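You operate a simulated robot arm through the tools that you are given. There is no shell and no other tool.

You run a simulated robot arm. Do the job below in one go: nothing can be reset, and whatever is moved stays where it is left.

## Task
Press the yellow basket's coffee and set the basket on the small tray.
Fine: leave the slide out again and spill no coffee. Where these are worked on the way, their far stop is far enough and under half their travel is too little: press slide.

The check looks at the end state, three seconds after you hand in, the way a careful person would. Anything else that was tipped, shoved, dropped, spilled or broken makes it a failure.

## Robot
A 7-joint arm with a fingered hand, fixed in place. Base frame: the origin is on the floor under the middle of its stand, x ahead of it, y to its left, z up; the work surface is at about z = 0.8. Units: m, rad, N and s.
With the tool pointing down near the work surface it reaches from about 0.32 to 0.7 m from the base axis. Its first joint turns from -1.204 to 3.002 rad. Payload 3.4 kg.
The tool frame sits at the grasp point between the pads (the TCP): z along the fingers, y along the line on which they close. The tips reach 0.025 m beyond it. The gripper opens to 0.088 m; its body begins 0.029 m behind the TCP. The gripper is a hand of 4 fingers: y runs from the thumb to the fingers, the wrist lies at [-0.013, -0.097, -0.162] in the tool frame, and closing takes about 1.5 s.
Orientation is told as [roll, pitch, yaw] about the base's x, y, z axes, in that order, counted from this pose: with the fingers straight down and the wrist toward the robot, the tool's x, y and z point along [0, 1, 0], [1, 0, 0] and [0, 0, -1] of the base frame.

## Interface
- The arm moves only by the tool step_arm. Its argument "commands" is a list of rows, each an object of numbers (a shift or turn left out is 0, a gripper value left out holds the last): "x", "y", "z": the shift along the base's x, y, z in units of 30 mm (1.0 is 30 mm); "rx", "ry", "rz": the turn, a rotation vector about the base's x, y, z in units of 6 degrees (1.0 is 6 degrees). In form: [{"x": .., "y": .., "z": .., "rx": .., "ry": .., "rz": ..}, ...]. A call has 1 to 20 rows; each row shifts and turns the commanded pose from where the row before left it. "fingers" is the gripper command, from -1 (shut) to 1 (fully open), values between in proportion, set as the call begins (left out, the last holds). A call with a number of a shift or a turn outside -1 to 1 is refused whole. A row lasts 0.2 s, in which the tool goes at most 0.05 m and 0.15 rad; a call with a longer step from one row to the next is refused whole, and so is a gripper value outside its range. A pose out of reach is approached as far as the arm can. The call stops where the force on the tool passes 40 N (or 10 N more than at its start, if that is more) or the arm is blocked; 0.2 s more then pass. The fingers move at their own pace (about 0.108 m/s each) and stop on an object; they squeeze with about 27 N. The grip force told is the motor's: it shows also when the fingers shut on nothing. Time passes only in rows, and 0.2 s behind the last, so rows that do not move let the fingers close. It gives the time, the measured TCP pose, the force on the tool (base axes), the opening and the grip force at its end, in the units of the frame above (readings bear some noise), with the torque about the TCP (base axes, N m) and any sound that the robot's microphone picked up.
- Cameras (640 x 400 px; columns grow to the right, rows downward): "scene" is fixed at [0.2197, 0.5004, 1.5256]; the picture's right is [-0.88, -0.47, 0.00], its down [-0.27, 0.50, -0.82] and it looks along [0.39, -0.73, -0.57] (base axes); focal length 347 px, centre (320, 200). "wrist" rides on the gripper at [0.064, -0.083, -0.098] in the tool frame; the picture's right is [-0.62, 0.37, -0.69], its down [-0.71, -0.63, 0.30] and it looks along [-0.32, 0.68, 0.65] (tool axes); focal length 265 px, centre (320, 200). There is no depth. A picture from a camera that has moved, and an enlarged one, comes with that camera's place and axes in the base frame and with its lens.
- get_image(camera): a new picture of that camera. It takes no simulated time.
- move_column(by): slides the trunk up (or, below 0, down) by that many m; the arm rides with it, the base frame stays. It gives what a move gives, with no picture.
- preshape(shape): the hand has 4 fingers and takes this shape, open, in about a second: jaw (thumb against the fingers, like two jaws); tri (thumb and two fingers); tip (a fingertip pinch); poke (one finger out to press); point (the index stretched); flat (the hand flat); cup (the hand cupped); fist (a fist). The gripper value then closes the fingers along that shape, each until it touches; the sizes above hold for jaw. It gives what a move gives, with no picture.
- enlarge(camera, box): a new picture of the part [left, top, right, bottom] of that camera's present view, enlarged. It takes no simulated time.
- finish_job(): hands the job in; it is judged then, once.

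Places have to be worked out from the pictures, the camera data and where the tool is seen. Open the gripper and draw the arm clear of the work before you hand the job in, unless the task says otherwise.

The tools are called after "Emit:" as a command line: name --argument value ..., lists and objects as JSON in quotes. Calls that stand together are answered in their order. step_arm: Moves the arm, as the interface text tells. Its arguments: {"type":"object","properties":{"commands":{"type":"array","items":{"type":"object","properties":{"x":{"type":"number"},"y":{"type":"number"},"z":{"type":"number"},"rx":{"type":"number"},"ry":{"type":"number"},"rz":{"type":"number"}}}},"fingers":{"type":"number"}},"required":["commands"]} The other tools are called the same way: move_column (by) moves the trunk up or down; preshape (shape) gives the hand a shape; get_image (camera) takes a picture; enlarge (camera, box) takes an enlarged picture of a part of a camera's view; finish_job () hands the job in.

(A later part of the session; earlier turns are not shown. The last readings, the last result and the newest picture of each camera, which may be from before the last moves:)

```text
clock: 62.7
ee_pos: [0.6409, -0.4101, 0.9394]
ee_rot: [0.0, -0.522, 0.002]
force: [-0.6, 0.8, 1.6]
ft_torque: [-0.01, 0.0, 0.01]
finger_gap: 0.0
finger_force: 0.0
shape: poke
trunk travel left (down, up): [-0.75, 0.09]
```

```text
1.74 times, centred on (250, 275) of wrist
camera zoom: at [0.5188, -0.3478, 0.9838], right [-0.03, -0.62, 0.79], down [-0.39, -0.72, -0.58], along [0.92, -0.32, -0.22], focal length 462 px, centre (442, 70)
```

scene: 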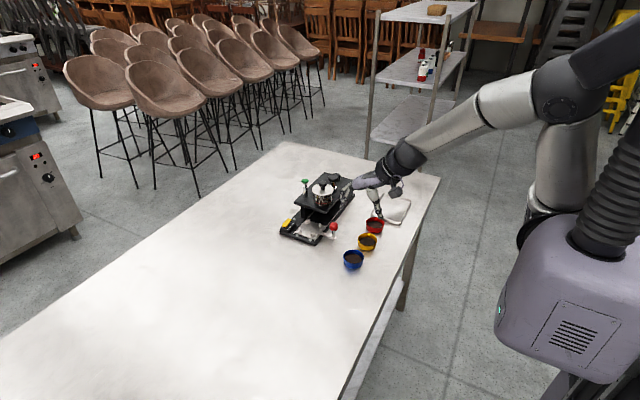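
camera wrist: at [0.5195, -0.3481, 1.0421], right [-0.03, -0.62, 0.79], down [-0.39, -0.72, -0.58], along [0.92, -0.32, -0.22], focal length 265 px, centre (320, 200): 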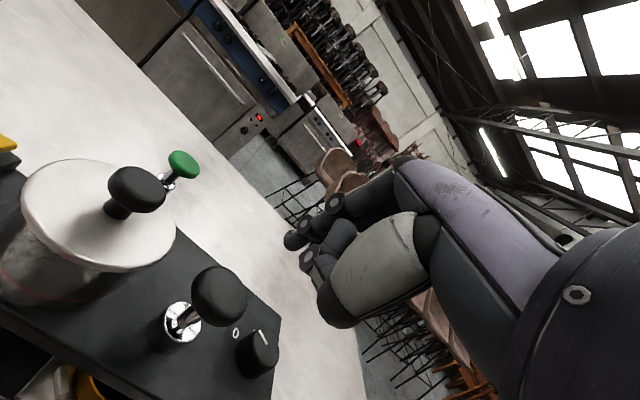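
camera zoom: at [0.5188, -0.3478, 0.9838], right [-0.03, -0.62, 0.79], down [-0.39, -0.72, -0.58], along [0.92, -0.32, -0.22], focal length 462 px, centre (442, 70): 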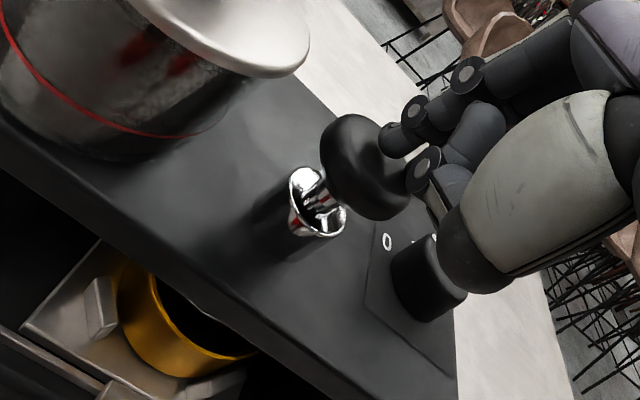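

The plunger goes down smoothly with ~1.6 N. I keep pressing in small steps to its stop.

Emit:
step_arm --commands '[{"z": -0.1}, {"z": -0.1}, {"z": -0.1}]'

Emit:
enlarge --camera "wrist" --box '[120, 160, 380, 390]'

Emit:
enlarge --camera "scene" --box '[300, 150, 380, 220]'

```text
clock: 63.5
ee_pos: [0.6404, -0.4117, 0.9321]
ee_rot: [-0.002, -0.526, 0.004]
force: [-0.1, -1.1, 6.2]
ft_torque: [-0.04, -0.05, -0.01]
finger_gap: 0.0
finger_force: 0.0
shape: poke
trunk travel left (down, up): [-0.75, 0.09]
```

```text
1.74 times, centred on (250, 275) of wrist
camera zoom: at [0.5183, -0.3475, 0.976], right [-0.03, -0.62, 0.79], down [-0.39, -0.72, -0.58], along [0.92, -0.32, -0.22], focal length 462 px, centre (442, 70)
```

zoom: 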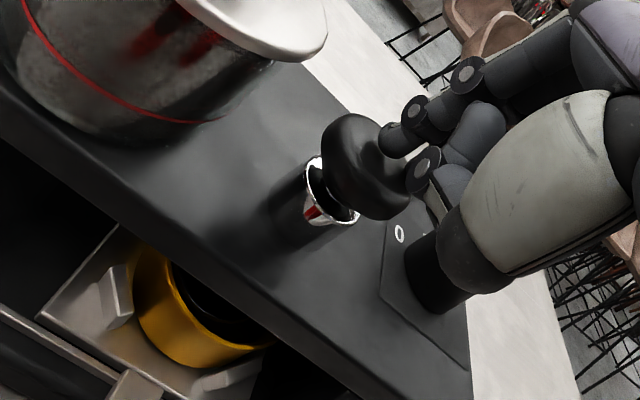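

```text
5.71 times, centred on (340, 185) of scene
camera zoom: at [0.2197, 0.5004, 1.5256], right [-0.88, -0.47, 0.0], down [-0.27, 0.5, -0.82], along [0.39, -0.73, -0.57], focal length 1981 px, centre (206, 286)
```

zoom: 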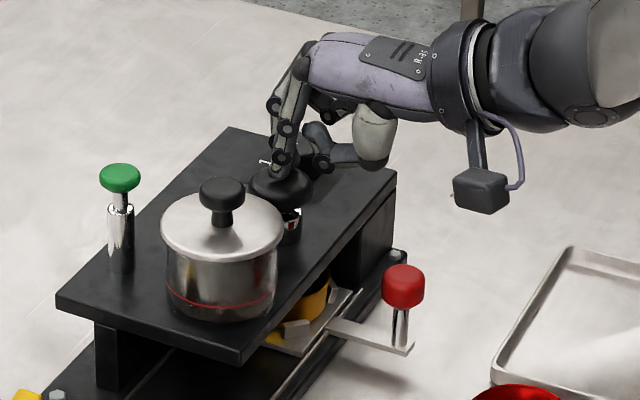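

Force is 6 N and the cap is close to its collar. I press a bit further to reach the stop firmly.

Emit:
step_arm --commands '[{"z": -0.1}, {"z": -0.1}, {"z": -0.1}, {}]'

Emit:
enlarge --camera "wrist" --box '[120, 160, 380, 390]'

Emit:
enlarge --camera "scene" --box '[300, 150, 380, 220]'

```text
clock: 64.5
ee_pos: [0.6386, -0.4109, 0.9276]
ee_rot: [-0.004, -0.535, 0.003]
force: [-1.3, -5.8, 26.6]
ft_torque: [-0.26, -0.35, -0.12]
finger_gap: 0.0
finger_force: 0.0
shape: poke
trunk travel left (down, up): [-0.75, 0.09]
```

```text
1.74 times, centred on (250, 275) of wrist
camera zoom: at [0.5164, -0.3472, 0.9706], right [-0.03, -0.62, 0.79], down [-0.39, -0.72, -0.58], along [0.92, -0.32, -0.21], focal length 462 px, centre (442, 70)
```

zoom: 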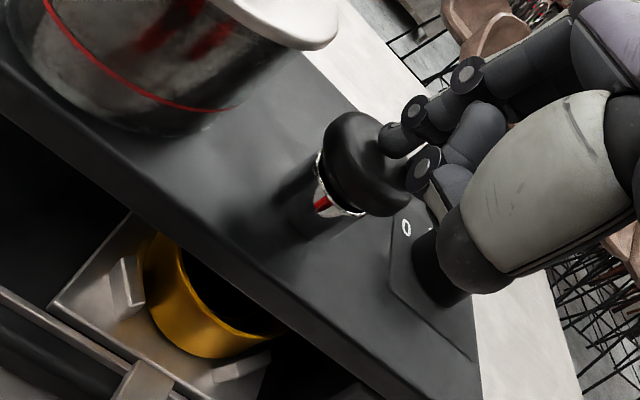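

```text
5.71 times, centred on (340, 185) of scene
camera zoom: at [0.2197, 0.5004, 1.5256], right [-0.88, -0.47, 0.0], down [-0.27, 0.5, -0.82], along [0.39, -0.73, -0.57], focal length 1981 px, centre (206, 286)
```

zoom: 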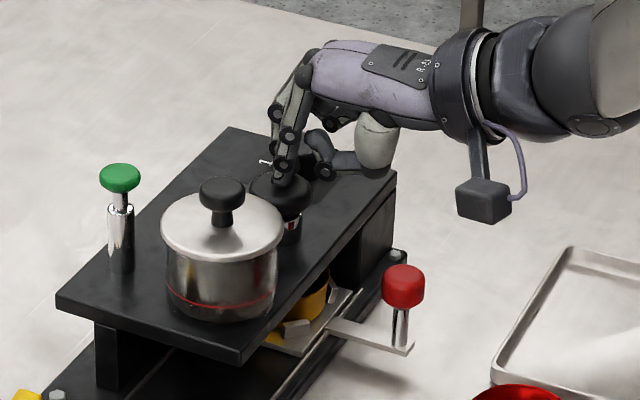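

The plunger is at its stop (27 N). I release it slowly and see whether it springs back.

Emit:
step_arm --commands '[{"z": 0.15}, {"z": 0.2}, {"z": 0.2}, {"z": 0.3}, {"z": 0.4}, {"z": 0.5}, {"z": 0.5}]'

Emit:
enlarge --camera "wrist" --box '[0, 120, 400, 400]'

Emit:
enlarge --camera "scene" --box '[300, 150, 380, 220]'

```text
clock: 66.1
ee_pos: [0.641, -0.411, 0.9897]
ee_rot: [-0.002, -0.521, 0.001]
force: [0.6, 0.8, 0.2]
ft_torque: [-0.04, -0.01, 0.01]
finger_gap: 0.0
finger_force: 0.1
shape: poke
trunk travel left (down, up): [-0.75, 0.09]
```

```text
1.43 times, centred on (200, 260) of wrist
camera zoom: at [0.5195, -0.3475, 1.0338], right [-0.03, -0.62, 0.79], down [-0.39, -0.72, -0.58], along [0.92, -0.32, -0.22], focal length 379 px, centre (491, 114)
```

zoom: 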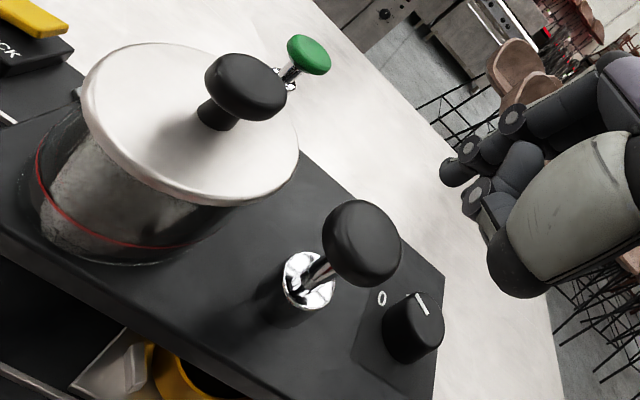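

```text
5.71 times, centred on (340, 185) of scene
camera zoom: at [0.2197, 0.5004, 1.5256], right [-0.88, -0.47, 0.0], down [-0.27, 0.5, -0.82], along [0.39, -0.73, -0.57], focal length 1981 px, centre (206, 286)
```

zoom: 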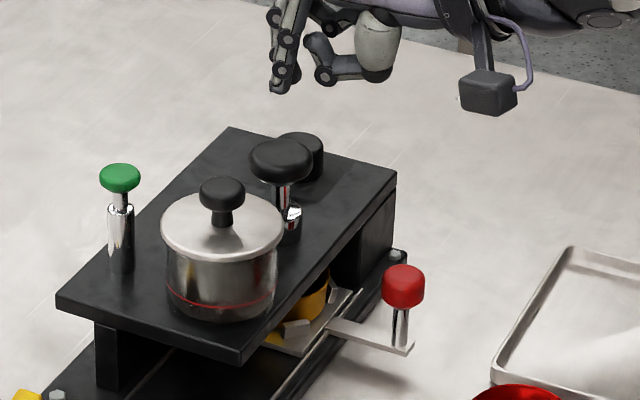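

The plunger sprang back up by itself. Now I go back, take the point shape and place the index on the -y side of the red knob to draw the slide out.

Emit:
step_arm --commands '[{"x": -0.75, "y": -0.2, "ry": 0.28}, {"x": -0.75, "y": -0.2, "ry": 0.28}, {"x": -0.75, "y": -0.2, "ry": 0.28}, {"x": -0.75, "y": -0.2, "ry": 0.28}, {"x": -0.75, "y": -0.2, "ry": 0.28}, {"x": -0.72, "y": -0.2, "ry": 0.27}]'

Emit:
preshape --shape "point"

Emit:
get_image --camera "wrist"

Emit:
enlarge --camera "scene" --box '[310, 140, 410, 240]'

```text
clock: 67.5
ee_pos: [0.5065, -0.4475, 0.9892]
ee_rot: [-0.002, -0.348, 0.001]
force: [0.0, 0.8, 0.1]
ft_torque: [0.03, -0.02, 0.02]
finger_gap: 0.0
finger_force: 0.0
shape: poke
trunk travel left (down, up): [-0.75, 0.09]
```

```text
clock: 68.4
ee_pos: [0.5069, -0.4474, 0.9893]
ee_rot: [-0.001, -0.349, 0.002]
force: [0.3, 0.8, 0.2]
ft_torque: [0.03, 0.01, 0.01]
finger_gap: 0.0
finger_force: 0.0
shape: point
trunk travel left (down, up): [-0.75, 0.09]
```

```text
taken
camera wrist: at [0.3949, -0.3842, 1.0535], right [0.11, -0.62, 0.78], down [-0.49, -0.72, -0.5], along [0.87, -0.32, -0.38], focal length 265 px, centre (320, 200)
```

wrist: 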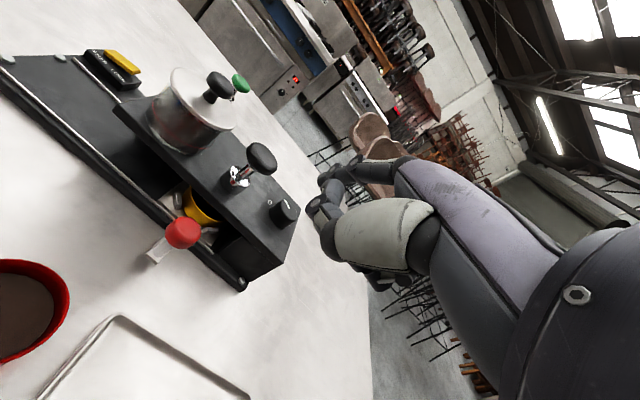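

```text
4.00 times, centred on (360, 190) of scene
camera zoom: at [0.2197, 0.5004, 1.5256], right [-0.88, -0.47, 0.0], down [-0.27, 0.5, -0.82], along [0.39, -0.73, -0.57], focal length 1386 px, centre (160, 240)
```

zoom: 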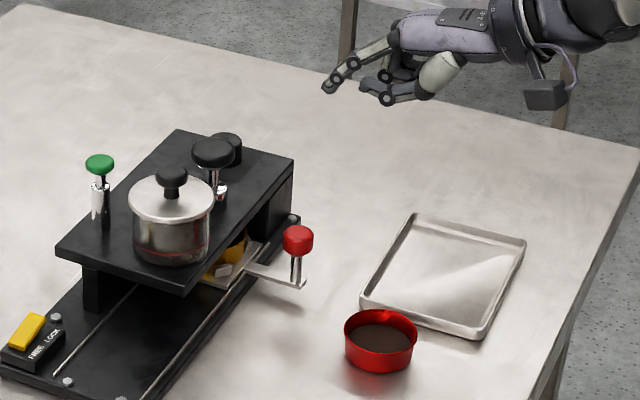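

From here I zoom on the basket under the bridge to see the coffee, and check the knob's position.

Emit:
enlarge --camera "wrist" --box '[130, 150, 270, 290]'

Emit:
enlarge --camera "scene" --box '[320, 170, 350, 210]'

```text
2.86 times, centred on (200, 220) of wrist
camera zoom: at [0.3949, -0.3842, 1.0535], right [0.11, -0.62, 0.78], down [-0.49, -0.72, -0.5], along [0.87, -0.32, -0.38], focal length 758 px, centre (663, 143)
```

zoom: 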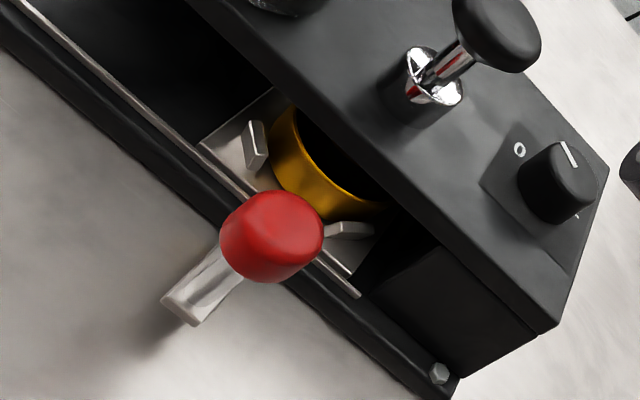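

```text
10.00 times, centred on (335, 190) of scene
camera zoom: at [0.2197, 0.5004, 1.5256], right [-0.88, -0.47, 0.0], down [-0.27, 0.5, -0.82], along [0.39, -0.73, -0.57], focal length 3466 px, centre (170, 300)
```

zoom: 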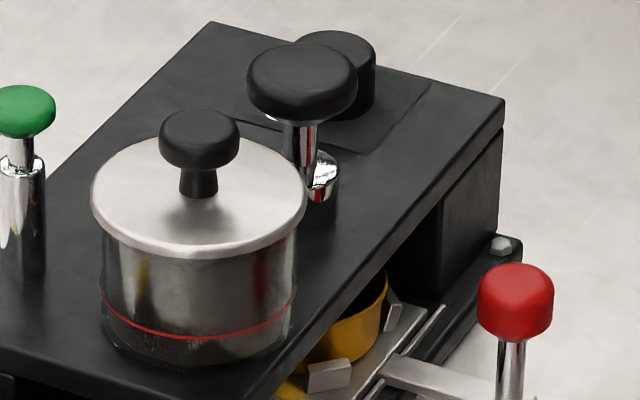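

The coffee isn't visible in the dark tunnel; pulling the slide out will show. I lower the index on the -y side of the knob.

Emit:
step_arm --commands '[{"z": -0.7}, {"z": -0.7}, {"z": -0.7}, {"z": -0.7}, {"z": -0.6}, {"z": -0.5}, {"z": -0.3}, {}]'

Emit:
enlarge --camera "scene" --box '[310, 160, 400, 230]'

```text
clock: 70.2
ee_pos: [0.5054, -0.4475, 0.8631]
ee_rot: [-0.003, -0.351, 0.004]
force: [0.7, 0.4, -0.5]
ft_torque: [0.05, 0.01, 0.03]
finger_gap: 0.0001
finger_force: 0.0
shape: point
trunk travel left (down, up): [-0.75, 0.09]
```

```text
5.71 times, centred on (355, 195) of scene
camera zoom: at [0.2197, 0.5004, 1.5256], right [-0.88, -0.47, 0.0], down [-0.27, 0.5, -0.82], along [0.39, -0.73, -0.57], focal length 1981 px, centre (120, 229)
```

zoom: 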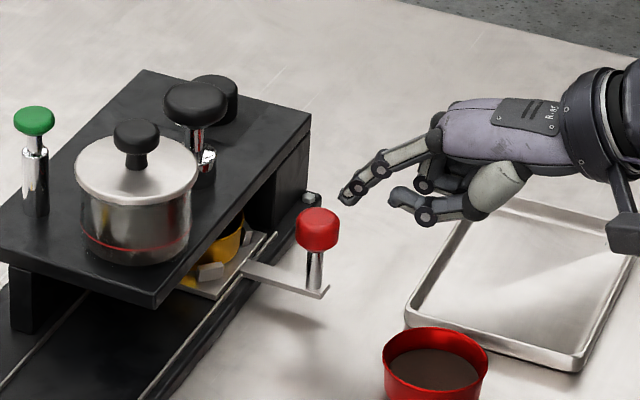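

The index is about 2 cm behind the knob at its height. I draw it slowly toward +y.

Emit:
step_arm --commands '[{"y": 0.2}, {"y": 0.2}, {"y": 0.2}, {"y": 0.2}, {"y": 0.15}, {"y": 0.15}]'

Emit:
enlarge --camera "scene" --box '[310, 160, 400, 230]'

```text
clock: 71.6
ee_pos: [0.5069, -0.4146, 0.8637]
ee_rot: [-0.002, -0.35, 0.005]
force: [-0.6, -0.1, 0.2]
ft_torque: [0.0, -0.04, -0.03]
finger_gap: 0.0805
finger_force: 0.0
shape: point
trunk travel left (down, up): [-0.75, 0.09]
```

```text
5.71 times, centred on (355, 195) of scene
camera zoom: at [0.2197, 0.5004, 1.5256], right [-0.88, -0.47, 0.0], down [-0.27, 0.5, -0.82], along [0.39, -0.73, -0.57], focal length 1981 px, centre (120, 229)
```

zoom: 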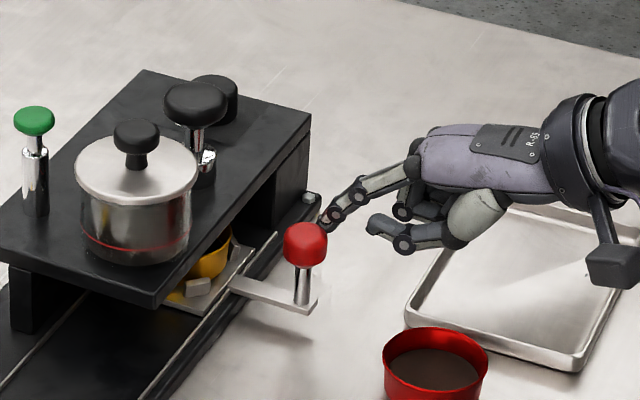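

The slide is coming out with little force. I continue drawing it out steadily.

Emit:
step_arm --commands '[{"y": 0.2}, {"y": 0.22}, {"y": 0.22}, {"y": 0.22}, {"y": 0.22}, {"y": 0.22}, {"y": 0.22}]'

Emit:
enlarge --camera "scene" --box '[300, 175, 390, 245]'

```text
clock: 73.2
ee_pos: [0.5066, -0.369, 0.8632]
ee_rot: [0.0, -0.349, 0.003]
force: [-0.6, 0.5, -0.8]
ft_torque: [0.01, 0.03, 0.02]
finger_gap: 0.0807
finger_force: 0.2
shape: point
trunk travel left (down, up): [-0.75, 0.09]
```

```text
5.71 times, centred on (345, 210) of scene
camera zoom: at [0.2197, 0.5004, 1.5256], right [-0.88, -0.47, 0.0], down [-0.27, 0.5, -0.82], along [0.39, -0.73, -0.57], focal length 1981 px, centre (177, 143)
```

zoom: 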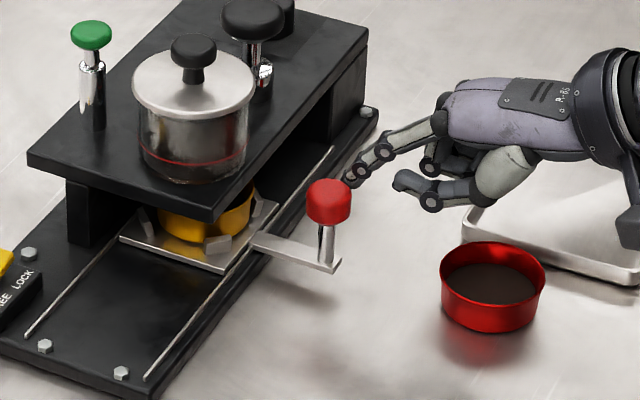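

Works well; the basket is under the bridge front now. I continue.

Emit:
step_arm --commands '[{"y": 0.22}, {"y": 0.22}, {"y": 0.22}, {"y": 0.22}, {"y": 0.22}, {"y": 0.22}, {"y": 0.22}]'

Emit:
enlarge --camera "scene" --box '[290, 180, 380, 250]'

```text
clock: 74.8
ee_pos: [0.5068, -0.3208, 0.8643]
ee_rot: [-0.003, -0.348, 0.004]
force: [0.2, 0.1, -0.2]
ft_torque: [0.01, 0.01, 0.0]
finger_gap: 0.0806
finger_force: 0.0
shape: point
trunk travel left (down, up): [-0.75, 0.09]
```

```text
5.71 times, centred on (335, 215) of scene
camera zoom: at [0.2197, 0.5004, 1.5256], right [-0.88, -0.47, 0.0], down [-0.27, 0.5, -0.82], along [0.39, -0.73, -0.57], focal length 1981 px, centre (234, 114)
```

zoom: 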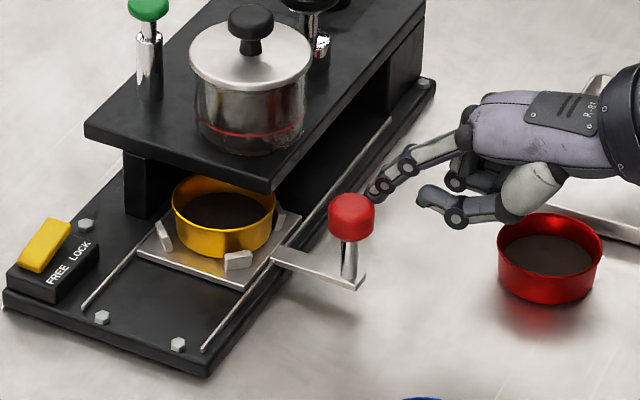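

The basket is emerging. I bring it the rest of the way out, slowing near the outer stop.

Emit:
step_arm --commands '[{"y": 0.2}, {"y": 0.2}, {"y": 0.2}, {"y": 0.2}, {"y": 0.2}, {"y": 0.2}, {"y": 0.15}, {"y": 0.15}, {"y": 0.1}, {"y": 0.1}]'

Emit:
enlarge --camera "scene" --box '[285, 185, 375, 255]'

```text
clock: 77.0
ee_pos: [0.5061, -0.272, 0.8631]
ee_rot: [-0.001, -0.349, 0.001]
force: [-0.2, -1.5, -0.1]
ft_torque: [-0.02, -0.04, -0.06]
finger_gap: 0.0806
finger_force: 0.1
shape: point
trunk travel left (down, up): [-0.75, 0.09]
```

```text
5.71 times, centred on (330, 220) of scene
camera zoom: at [0.2197, 0.5004, 1.5256], right [-0.88, -0.47, 0.0], down [-0.27, 0.5, -0.82], along [0.39, -0.73, -0.57], focal length 1981 px, centre (263, 86)
```

zoom: 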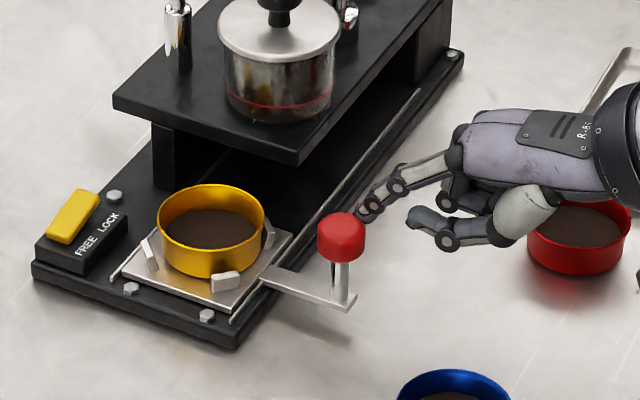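

The slide looks back at its original position. I nudge slightly more to confirm the outer stop.

Emit:
step_arm --commands '[{"y": 0.1}, {"y": 0.1}, {}]'

Emit:
enlarge --camera "scene" --box '[300, 210, 340, 240]'

Emit:
enlarge --camera "wrist" --box '[140, 80, 340, 300]'

```text
clock: 77.8
ee_pos: [0.5061, -0.2669, 0.8629]
ee_rot: [0.0, -0.348, 0.002]
force: [-1.2, -6.6, 1.6]
ft_torque: [0.06, -0.09, -0.36]
finger_gap: 0.0806
finger_force: 0.0
shape: point
trunk travel left (down, up): [-0.75, 0.09]
```

```text
13.33 times, centred on (320, 225) of scene
camera zoom: at [0.2197, 0.5004, 1.5256], right [-0.88, -0.47, 0.0], down [-0.27, 0.5, -0.82], along [0.39, -0.73, -0.57], focal length 4621 px, centre (320, -133)
```

zoom: 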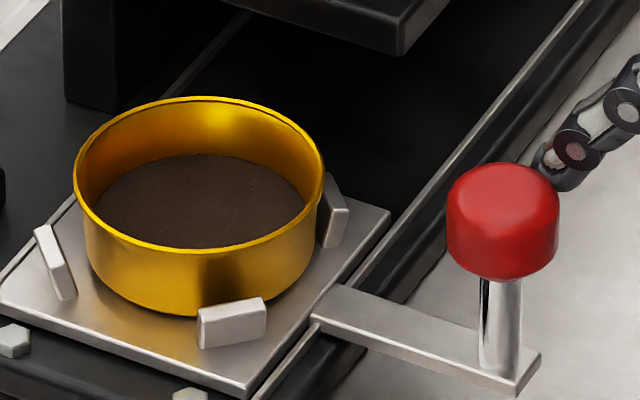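

```text
1.82 times, centred on (240, 190) of wrist
camera zoom: at [0.3941, -0.2034, 0.9278], right [0.11, -0.62, 0.78], down [-0.49, -0.71, -0.5], along [0.87, -0.32, -0.38], focal length 483 px, centre (466, 218)
```

zoom: 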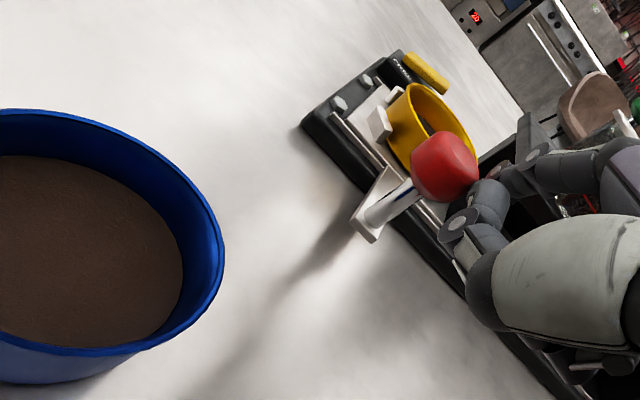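

The outer stop is confirmed. The coffee in the yellow basket looks lower than before; I zoom to compare its level with the unpressed blue and red ones.

Emit:
enlarge --camera "scene" --box '[303, 213, 323, 235]'

Emit:
enlarge --camera "scene" --box '[340, 245, 366, 272]'

```text
16.00 times, centred on (313, 224) of scene
camera zoom: at [0.2197, 0.5004, 1.5256], right [-0.88, -0.47, 0.0], down [-0.27, 0.5, -0.82], along [0.39, -0.73, -0.57], focal length 5546 px, centre (432, -184)
```

zoom: 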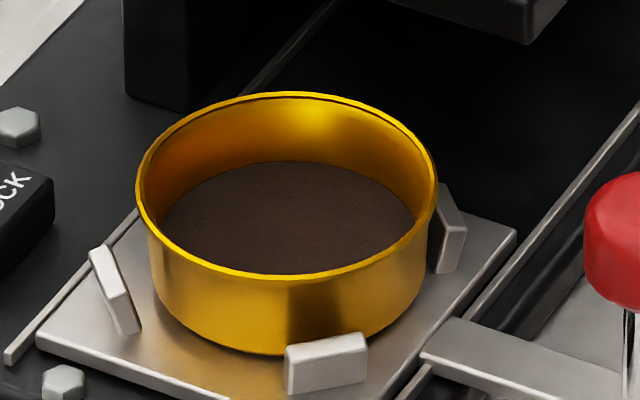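

```text
14.81 times, centred on (353, 258) of scene
camera zoom: at [0.2197, 0.5004, 1.5256], right [-0.88, -0.47, 0.0], down [-0.27, 0.5, -0.82], along [0.39, -0.73, -0.57], focal length 5135 px, centre (-169, -667)
```

zoom: 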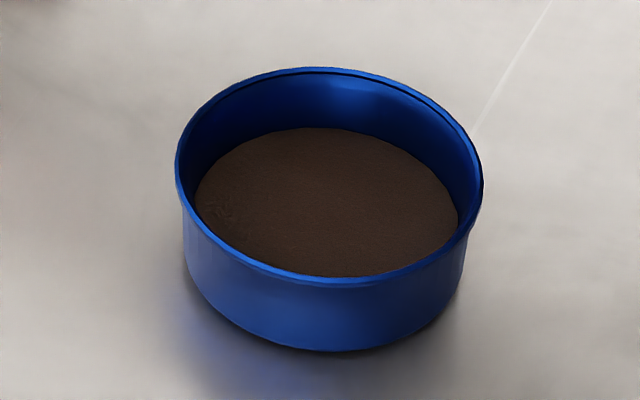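

The yellow coffee surface is now clearly lower than in the blue basket, so the press worked. I back the finger away from the knob, rise, untilt to yaw -12° and take the tip shape with the fingers narrowed for re-grasping.

Emit:
step_arm --commands '[{"y": -0.3}, {"y": -0.3}, {"z": 0.6, "x": -0.3}, {"z": 0.8, "x": -0.3}, {"z": 0.8, "x": -0.3}, {"z": 0.8, "ry": 0.84}, {"z": 0.6, "ry": 0.83, "y": 0.3}, {"ry": 0.83, "rz": -0.7, "y": 0.5}, {"ry": 0.83, "rz": -0.7, "y": 0.5}, {"rz": -0.6, "y": 0.4}]'

Emit:
preshape --shape "tip"

Emit:
step_arm --commands '[{}, {}, {}]' --fingers 0.55

```text
clock: 80.0
ee_pos: [0.4789, -0.2305, 0.9718]
ee_rot: [-0.015, 0.001, -0.208]
force: [-1.0, -0.1, 0.4]
ft_torque: [-0.01, 0.0, -0.04]
finger_gap: 0.0803
finger_force: 0.0
shape: point
trunk travel left (down, up): [-0.75, 0.09]
```

```text
clock: 80.9
ee_pos: [0.4794, -0.2316, 0.9709]
ee_rot: [-0.014, 0.001, -0.205]
force: [0.4, -0.3, -0.5]
ft_torque: [0.02, 0.01, -0.02]
finger_gap: 0.0875
finger_force: 0.0
shape: tip
trunk travel left (down, up): [-0.75, 0.09]
```

```text
clock: 81.7
ee_pos: [0.4785, -0.2322, 0.9717]
ee_rot: [-0.012, -0.001, -0.207]
force: [0.3, 0.1, 0.2]
ft_torque: [0.03, 0.01, 0.02]
finger_gap: 0.0683
finger_force: 0.0
shape: tip
trunk travel left (down, up): [-0.75, 0.09]
```

Now I move above the basket at the same pose as when it was released.

Emit:
step_arm --commands '[{"x": 0.72, "y": -0.06, "rx": 0.06}, {"x": 0.72, "y": -0.06, "rx": 0.06}, {"x": 0.72, "y": -0.06}, {"x": 0.72, "y": -0.06}, {"x": 0.72, "y": -0.06}, {"x": 0.72, "y": -0.06}, {"x": 0.72, "y": -0.06}, {"x": 0.72, "y": -0.04}, {"z": -0.6}, {"z": -0.6}, {}]'

Emit:
enlarge --camera "wrist" --box '[140, 130, 400, 390]'

Emit:
enlarge --camera "scene" --box '[285, 180, 355, 245]'

```text
clock: 84.1
ee_pos: [0.6521, -0.2464, 0.9347]
ee_rot: [0.0, 0.003, -0.206]
force: [0.6, 0.0, -0.8]
ft_torque: [0.0, 0.0, 0.04]
finger_gap: 0.0683
finger_force: 0.0
shape: tip
trunk travel left (down, up): [-0.75, 0.09]
```

```text
1.54 times, centred on (270, 260) of wrist
camera zoom: at [0.5837, -0.1669, 1.0345], right [0.23, -0.68, 0.69], down [-0.76, -0.57, -0.3], along [0.6, -0.46, -0.65], focal length 408 px, centre (397, 108)
```

zoom: 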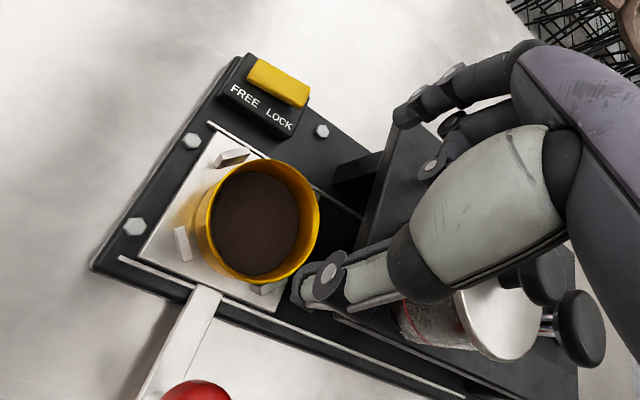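

```text
6.15 times, centred on (320, 212) of scene
camera zoom: at [0.2197, 0.5004, 1.5256], right [-0.88, -0.47, 0.0], down [-0.27, 0.5, -0.82], along [0.39, -0.73, -0.57], focal length 2133 px, centre (320, 123)
```

zoom: 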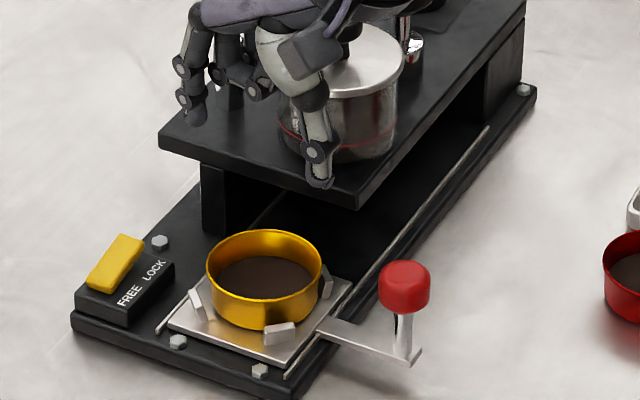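

The hand is centred above the basket. I lower in careful steps to grasp height.

Emit:
step_arm --commands '[{"z": -0.5, "x": -0.03}, {"z": -0.5}, {"z": -0.4}, {"z": -0.3}, {"z": -0.3}, {"z": -0.2}, {}]'

Emit:
enlarge --camera "scene" --box '[296, 200, 346, 240]'

Emit:
enlarge --camera "wrist" --box '[180, 140, 360, 340]'

```text
clock: 85.7
ee_pos: [0.6521, -0.2465, 0.8692]
ee_rot: [-0.001, 0.0, -0.204]
force: [0.1, -0.1, 0.1]
ft_torque: [0.0, 0.01, -0.04]
finger_gap: 0.0682
finger_force: 0.1
shape: tip
trunk travel left (down, up): [-0.75, 0.09]
```

```text
10.00 times, centred on (321, 220) of scene
camera zoom: at [0.2197, 0.5004, 1.5256], right [-0.88, -0.47, 0.0], down [-0.27, 0.5, -0.82], along [0.39, -0.73, -0.57], focal length 3466 px, centre (310, 0)
```

zoom: 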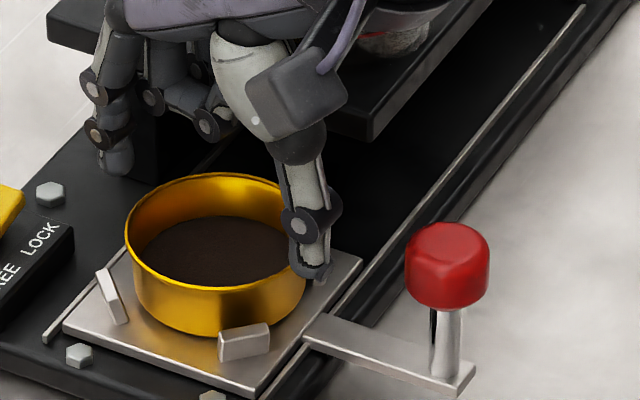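

```text
2.00 times, centred on (270, 240) of wrist
camera zoom: at [0.5832, -0.1669, 0.968], right [0.24, -0.68, 0.69], down [-0.76, -0.57, -0.3], along [0.6, -0.46, -0.66], focal length 531 px, centre (420, 120)
```

zoom: 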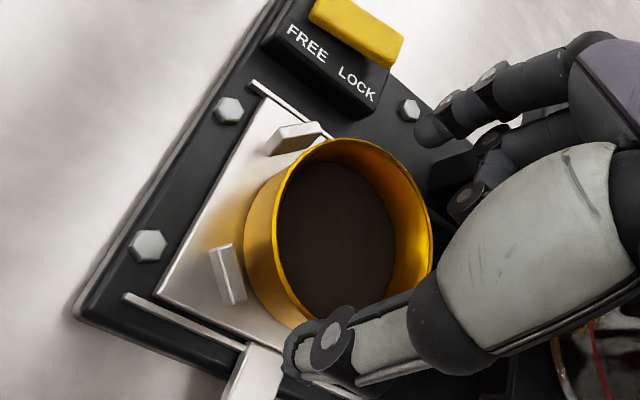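

Thumb and index straddle the rim. I lower the last 22 mm slowly.

Emit:
step_arm --commands '[{"z": -0.2}, {"z": -0.2}, {"z": -0.2}, {"z": -0.15}, {}]'

Emit:
enlarge --camera "scene" --box '[296, 200, 346, 240]'

Emit:
enlarge --camera "wrist" --box '[180, 140, 360, 340]'

```text
clock: 86.9
ee_pos: [0.6516, -0.2471, 0.8478]
ee_rot: [0.0, 0.002, -0.206]
force: [-0.2, -1.1, -0.7]
ft_torque: [0.01, -0.03, -0.03]
finger_gap: 0.0685
finger_force: 0.0
shape: tip
trunk travel left (down, up): [-0.75, 0.09]
```

```text
10.00 times, centred on (321, 220) of scene
camera zoom: at [0.2197, 0.5004, 1.5256], right [-0.88, -0.47, 0.0], down [-0.27, 0.5, -0.82], along [0.39, -0.73, -0.57], focal length 3466 px, centre (310, 0)
```

zoom: 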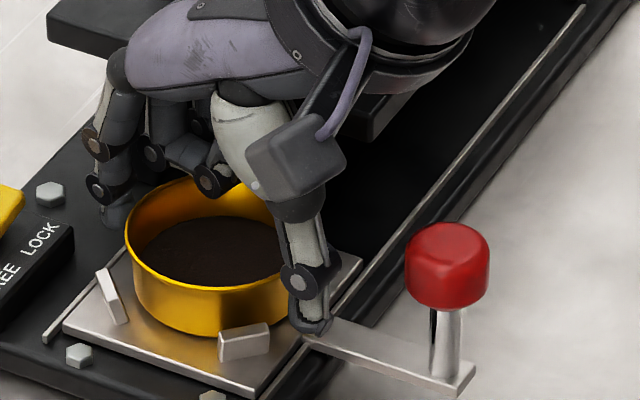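

```text
2.00 times, centred on (270, 240) of wrist
camera zoom: at [0.5833, -0.1666, 0.946], right [0.24, -0.68, 0.69], down [-0.76, -0.57, -0.3], along [0.6, -0.46, -0.66], focal length 531 px, centre (420, 120)
```

zoom: 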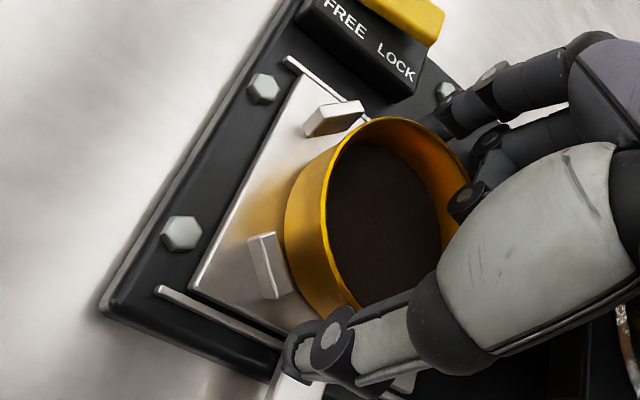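

In position. I close on the basket.

Emit:
step_arm --commands '[{}, {}, {}, {}, {}, {}, {}]' --fingers -1

Emit:
enlarge --camera "scene" --box '[296, 200, 346, 240]'

```text
clock: 88.5
ee_pos: [0.6521, -0.2462, 0.8465]
ee_rot: [0.0, 0.001, -0.205]
force: [0.0, -0.4, 0.2]
ft_torque: [0.0, 0.04, -0.03]
finger_gap: 0.0459
finger_force: 27.0
shape: tip
trunk travel left (down, up): [-0.75, 0.09]
```

```text
10.00 times, centred on (321, 220) of scene
camera zoom: at [0.2197, 0.5004, 1.5256], right [-0.88, -0.47, 0.0], down [-0.27, 0.5, -0.82], along [0.39, -0.73, -0.57], focal length 3466 px, centre (310, 0)
```

zoom: 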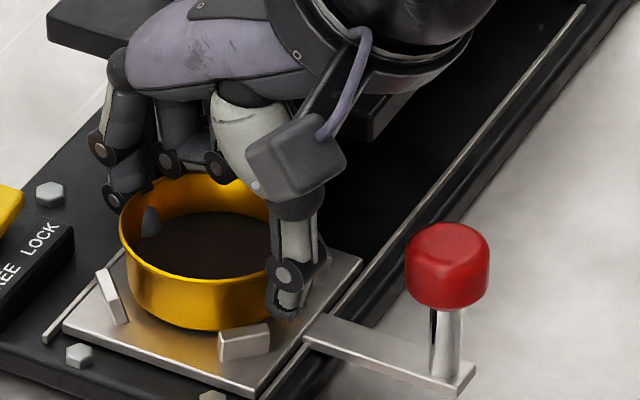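

Gripped at 27 N. I lift slowly out of the nest and check it stays level.

Emit:
step_arm --commands '[{"z": 0.1}, {"z": 0.1}, {"z": 0.15}, {"z": 0.2}, {"z": 0.2}, {"z": 0.25}]'

Emit:
enlarge --camera "scene" --box '[292, 190, 348, 240]'

Emit:
enlarge --camera "wrist" --box '[180, 140, 360, 340]'

```text
clock: 89.9
ee_pos: [0.6505, -0.2459, 0.876]
ee_rot: [0.001, 0.005, -0.206]
force: [-0.4, 0.0, -0.7]
ft_torque: [0.0, 0.0, 0.01]
finger_gap: 0.0459
finger_force: 26.9
shape: tip
trunk travel left (down, up): [-0.75, 0.09]
```

```text
8.00 times, centred on (320, 215) of scene
camera zoom: at [0.2197, 0.5004, 1.5256], right [-0.88, -0.47, 0.0], down [-0.27, 0.5, -0.82], along [0.39, -0.73, -0.57], focal length 2773 px, centre (320, 80)
```

zoom: 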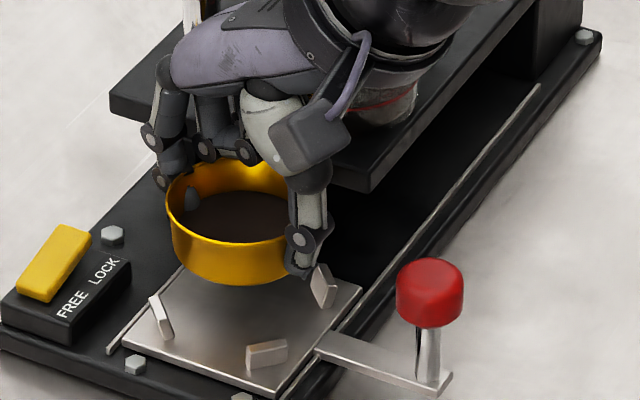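

```text
2.00 times, centred on (270, 240) of wrist
camera zoom: at [0.5831, -0.1669, 0.9757], right [0.24, -0.68, 0.69], down [-0.76, -0.57, -0.3], along [0.6, -0.46, -0.66], focal length 531 px, centre (420, 120)
```

zoom: 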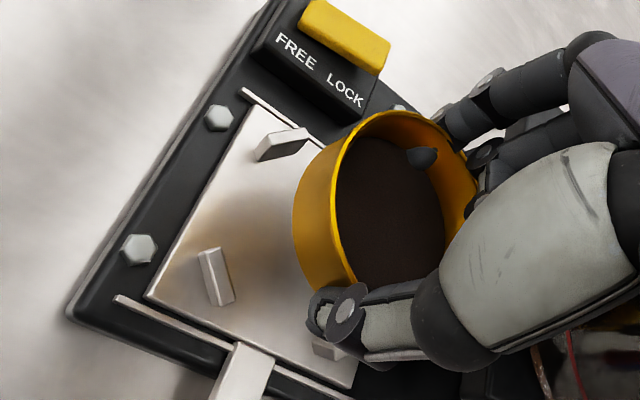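

The basket is up and level. I raise it to z≈1.0, back away in -x from the machine, then carry it to above the tray while yawing so the fingers will lie along the tray's long (y) side.

Emit:
step_arm --commands '[{"z": 0.3}, {"z": 0.5}, {"z": 0.6}, {"z": 0.6}, {"z": 0.6}, {"z": 0.6}, {"z": 0.5}, {"z": 0.3}, {"x": -0.3}, {"x": -0.5}, {"x": -0.6}, {"x": -0.6}, {"x": -0.6}, {"x": -0.6}, {"x": -0.6}, {"x": -0.4}, {"x": -0.2}]'

Emit:
enlarge --camera "scene" --box '[310, 130, 420, 240]'

```text
clock: 93.5
ee_pos: [0.5202, -0.2461, 0.9978]
ee_rot: [0.0, 0.002, -0.206]
force: [0.1, -0.3, -0.1]
ft_torque: [0.0, 0.02, -0.01]
finger_gap: 0.0461
finger_force: 27.1
shape: tip
trunk travel left (down, up): [-0.75, 0.09]
```

```text
3.64 times, centred on (365, 185) of scene
camera zoom: at [0.2197, 0.5004, 1.5256], right [-0.88, -0.47, 0.0], down [-0.27, 0.5, -0.82], along [0.39, -0.73, -0.57], focal length 1260 px, centre (156, 254)
```

zoom: 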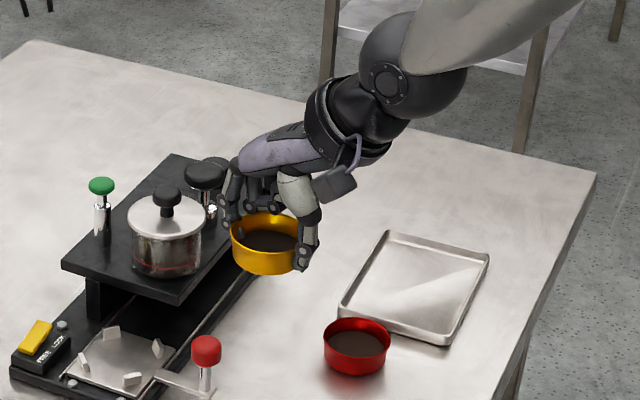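

Carrying well. Next, toward the tray with the yaw turn.

Emit:
step_arm --commands '[{"x": -0.1, "y": -0.3, "rz": -0.3}, {"x": -0.14, "y": -0.55, "rz": -0.55}, {"x": -0.14, "y": -0.6, "rz": -0.6}, {"x": -0.14, "y": -0.6, "rz": -0.6}, {"x": -0.14, "y": -0.6, "rz": -0.6}, {"x": -0.14, "y": -0.6, "rz": -0.6}, {"x": -0.14, "y": -0.6, "rz": -0.6}, {"x": -0.14, "y": -0.6, "rz": -0.6}, {"x": -0.14, "y": -0.6, "rz": -0.6}, {"x": -0.14, "y": -0.6, "rz": -0.6}, {"x": -0.14, "y": -0.6, "rz": -0.6}, {"x": -0.14, "y": -0.6, "rz": -0.6}, {"x": -0.14, "y": -0.6, "rz": -0.6}, {"x": -0.14, "y": -0.4, "rz": -0.4}, {"x": -0.08, "y": -0.2, "rz": -0.2}, {}]'

Emit:
get_image --camera "wrist"

Emit:
enlarge --camera "scene" --box '[330, 130, 430, 240]'

```text
clock: 96.9
ee_pos: [0.46, -0.488, 0.996]
ee_rot: [0.0, 0.003, -1.051]
force: [0.0, -0.1, -0.2]
ft_torque: [0.0, 0.01, 0.03]
finger_gap: 0.0457
finger_force: 26.6
shape: tip
trunk travel left (down, up): [-0.75, 0.09]
```

```text
taken
camera wrist: at [0.4741, -0.3843, 1.0955], right [-0.35, -0.63, 0.69], down [-0.93, 0.19, -0.3], along [0.06, -0.75, -0.66], focal length 265 px, centre (320, 200)
```

wrist: 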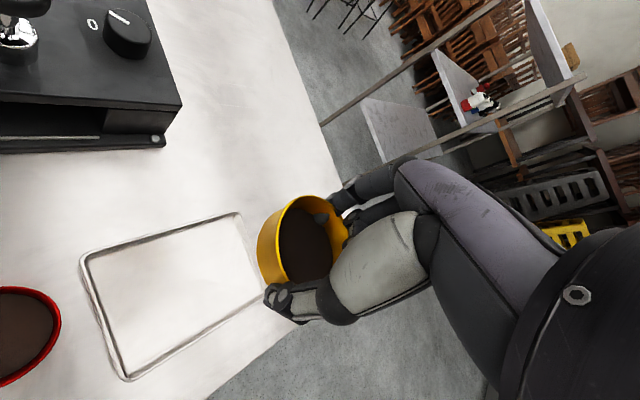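

```text
3.64 times, centred on (380, 185) of scene
camera zoom: at [0.2197, 0.5004, 1.5256], right [-0.88, -0.47, 0.0], down [-0.27, 0.5, -0.82], along [0.39, -0.73, -0.57], focal length 1260 px, centre (102, 254)
```

zoom: 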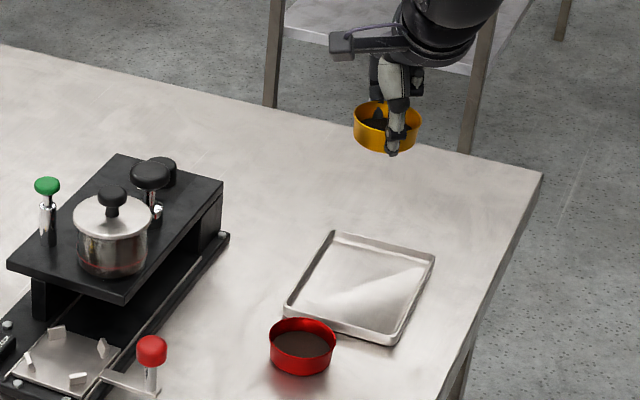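

The hand is right over the tray's centre (≈(0.46,-0.488)). I lower it steadily to z≈0.87 and check.

Emit:
step_arm --commands '[{"z": -0.3}, {"z": -0.5}, {"z": -0.6}, {"z": -0.6}, {"z": -0.6}, {"z": -0.6}, {"z": -0.5}, {"z": -0.3}, {"z": -0.2}, {}]'

Emit:
get_image --camera "wrist"

Emit:
enlarge --camera "scene" --box '[350, 160, 430, 240]'

```text
clock: 99.1
ee_pos: [0.4599, -0.4884, 0.8716]
ee_rot: [0.001, 0.002, -1.051]
force: [0.1, 0.1, -0.4]
ft_torque: [0.04, -0.01, 0.02]
finger_gap: 0.0457
finger_force: 27.1
shape: tip
trunk travel left (down, up): [-0.75, 0.09]
```

```text
taken
camera wrist: at [0.4742, -0.3842, 0.9703], right [-0.35, -0.63, 0.69], down [-0.93, 0.19, -0.3], along [0.06, -0.75, -0.66], focal length 265 px, centre (320, 200)
```

wrist: 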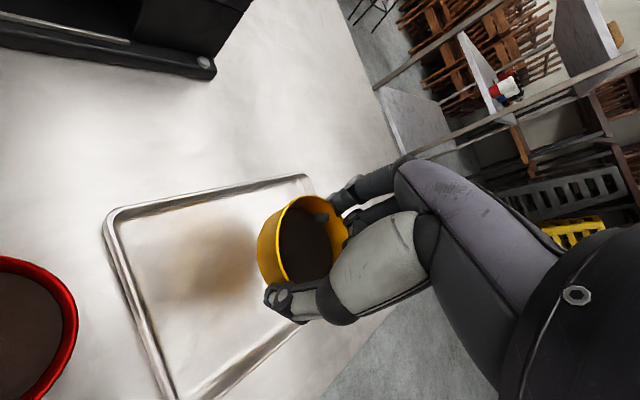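

```text
5.00 times, centred on (390, 200) of scene
camera zoom: at [0.2197, 0.5004, 1.5256], right [-0.88, -0.47, 0.0], down [-0.27, 0.5, -0.82], along [0.39, -0.73, -0.57], focal length 1733 px, centre (-30, 200)
```

zoom: 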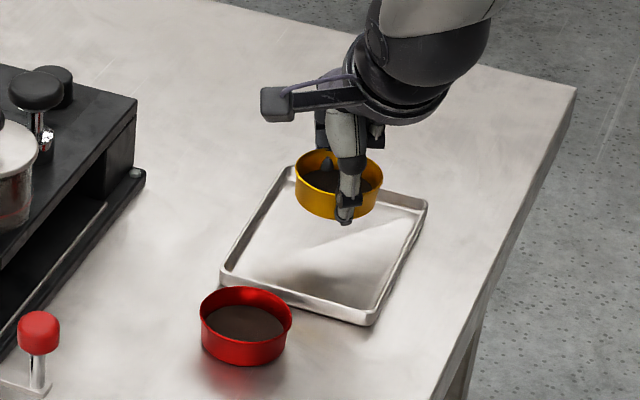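

Well inside the tray outline. I lower in small steps until contact.

Emit:
step_arm --commands '[{"z": -0.25}, {"z": -0.25}, {"z": -0.2}, {"z": -0.15}, {"z": -0.1}, {}]'

Emit:
enlarge --camera "scene" --box '[360, 170, 420, 230]'

```text
clock: 100.5
ee_pos: [0.4597, -0.4877, 0.842]
ee_rot: [-0.001, 0.001, -1.049]
force: [0.7, -0.2, -0.7]
ft_torque: [-0.01, 0.02, -0.05]
finger_gap: 0.046
finger_force: 27.1
shape: tip
trunk travel left (down, up): [-0.75, 0.09]
```

```text
6.67 times, centred on (390, 200) of scene
camera zoom: at [0.2197, 0.5004, 1.5256], right [-0.88, -0.47, 0.0], down [-0.27, 0.5, -0.82], along [0.39, -0.73, -0.57], focal length 2311 px, centre (-147, 200)
```

zoom: 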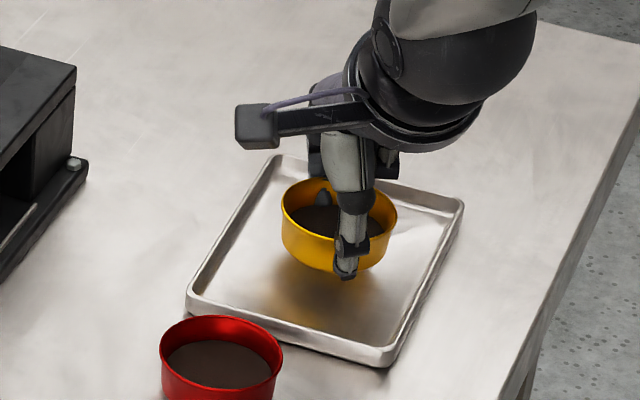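

Not touching yet; a few millimetres more, in 1.5–2 mm steps.

Emit:
step_arm --commands '[{"z": -0.07}, {"z": -0.07}, {"z": -0.05}, {}]'

Emit:
enlarge --camera "scene" --box '[370, 180, 410, 220]'

```text
clock: 101.5
ee_pos: [0.4592, -0.487, 0.8346]
ee_rot: [-0.002, 0.003, -1.048]
force: [-0.8, 0.0, 0.4]
ft_torque: [-0.01, 0.01, 0.01]
finger_gap: 0.0459
finger_force: 27.3
shape: tip
trunk travel left (down, up): [-0.75, 0.09]
```

```text
10.00 times, centred on (390, 200) of scene
camera zoom: at [0.2197, 0.5004, 1.5256], right [-0.88, -0.47, 0.0], down [-0.27, 0.5, -0.82], along [0.39, -0.73, -0.57], focal length 3466 px, centre (-380, 200)
```

zoom: 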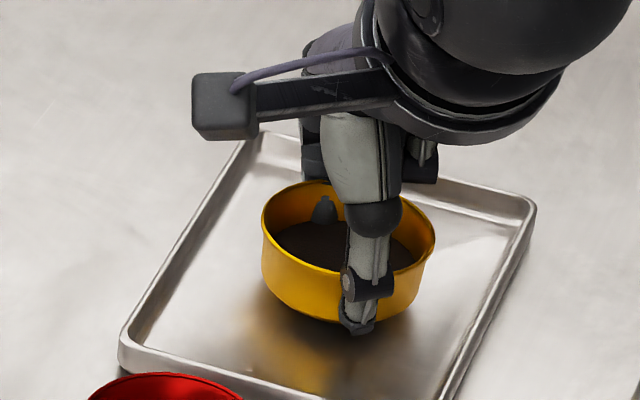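

Nearly down; the basket hangs with a slight tilt (~5°) about the pinch line, which will settle on contact. I lower a little more until it touches.

Emit:
step_arm --commands '[{"z": -0.05}, {"z": -0.05}, {}]'

Emit:
enlarge --camera "scene" --box '[370, 180, 410, 220]'

```text
clock: 102.3
ee_pos: [0.4589, -0.4883, 0.8338]
ee_rot: [0.0, 0.004, -1.049]
force: [-0.1, 1.2, -0.6]
ft_torque: [-0.03, -0.02, 0.01]
finger_gap: 0.0456
finger_force: 27.5
shape: tip
trunk travel left (down, up): [-0.75, 0.09]
```

```text
10.00 times, centred on (390, 200) of scene
camera zoom: at [0.2197, 0.5004, 1.5256], right [-0.88, -0.47, 0.0], down [-0.27, 0.5, -0.82], along [0.39, -0.73, -0.57], focal length 3466 px, centre (-380, 200)
```

zoom: 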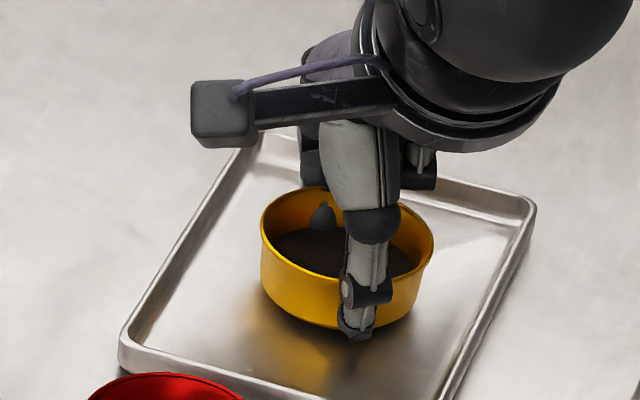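

Still no clear contact force; I go on in 1.5 mm steps.

Emit:
step_arm --commands '[{"z": -0.05}, {}]'

Emit:
step_arm --commands '[{"z": -0.05}, {}]'

Emit:
enlarge --camera "scene" --box '[370, 180, 410, 220]'

```text
clock: 102.9
ee_pos: [0.4587, -0.4879, 0.8323]
ee_rot: [-0.001, 0.002, -1.048]
force: [0.2, 0.6, 0.5]
ft_torque: [-0.01, 0.0, -0.04]
finger_gap: 0.0458
finger_force: 26.6
shape: tip
trunk travel left (down, up): [-0.75, 0.09]
```

```text
clock: 103.5
ee_pos: [0.4595, -0.4886, 0.8314]
ee_rot: [-0.002, 0.001, -1.049]
force: [1.2, -0.4, 5.9]
ft_torque: [0.0, 0.0, 0.0]
finger_gap: 0.0455
finger_force: 27.3
shape: tip
trunk travel left (down, up): [-0.75, 0.09]
```

```text
10.00 times, centred on (390, 200) of scene
camera zoom: at [0.2197, 0.5004, 1.5256], right [-0.88, -0.47, 0.0], down [-0.27, 0.5, -0.82], along [0.39, -0.73, -0.57], focal length 3466 px, centre (-380, 200)
```

zoom: 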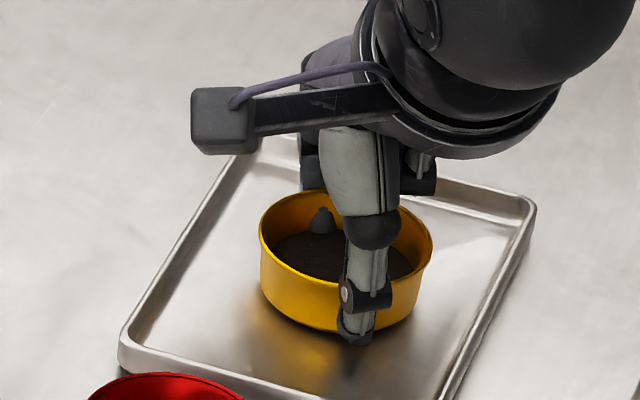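

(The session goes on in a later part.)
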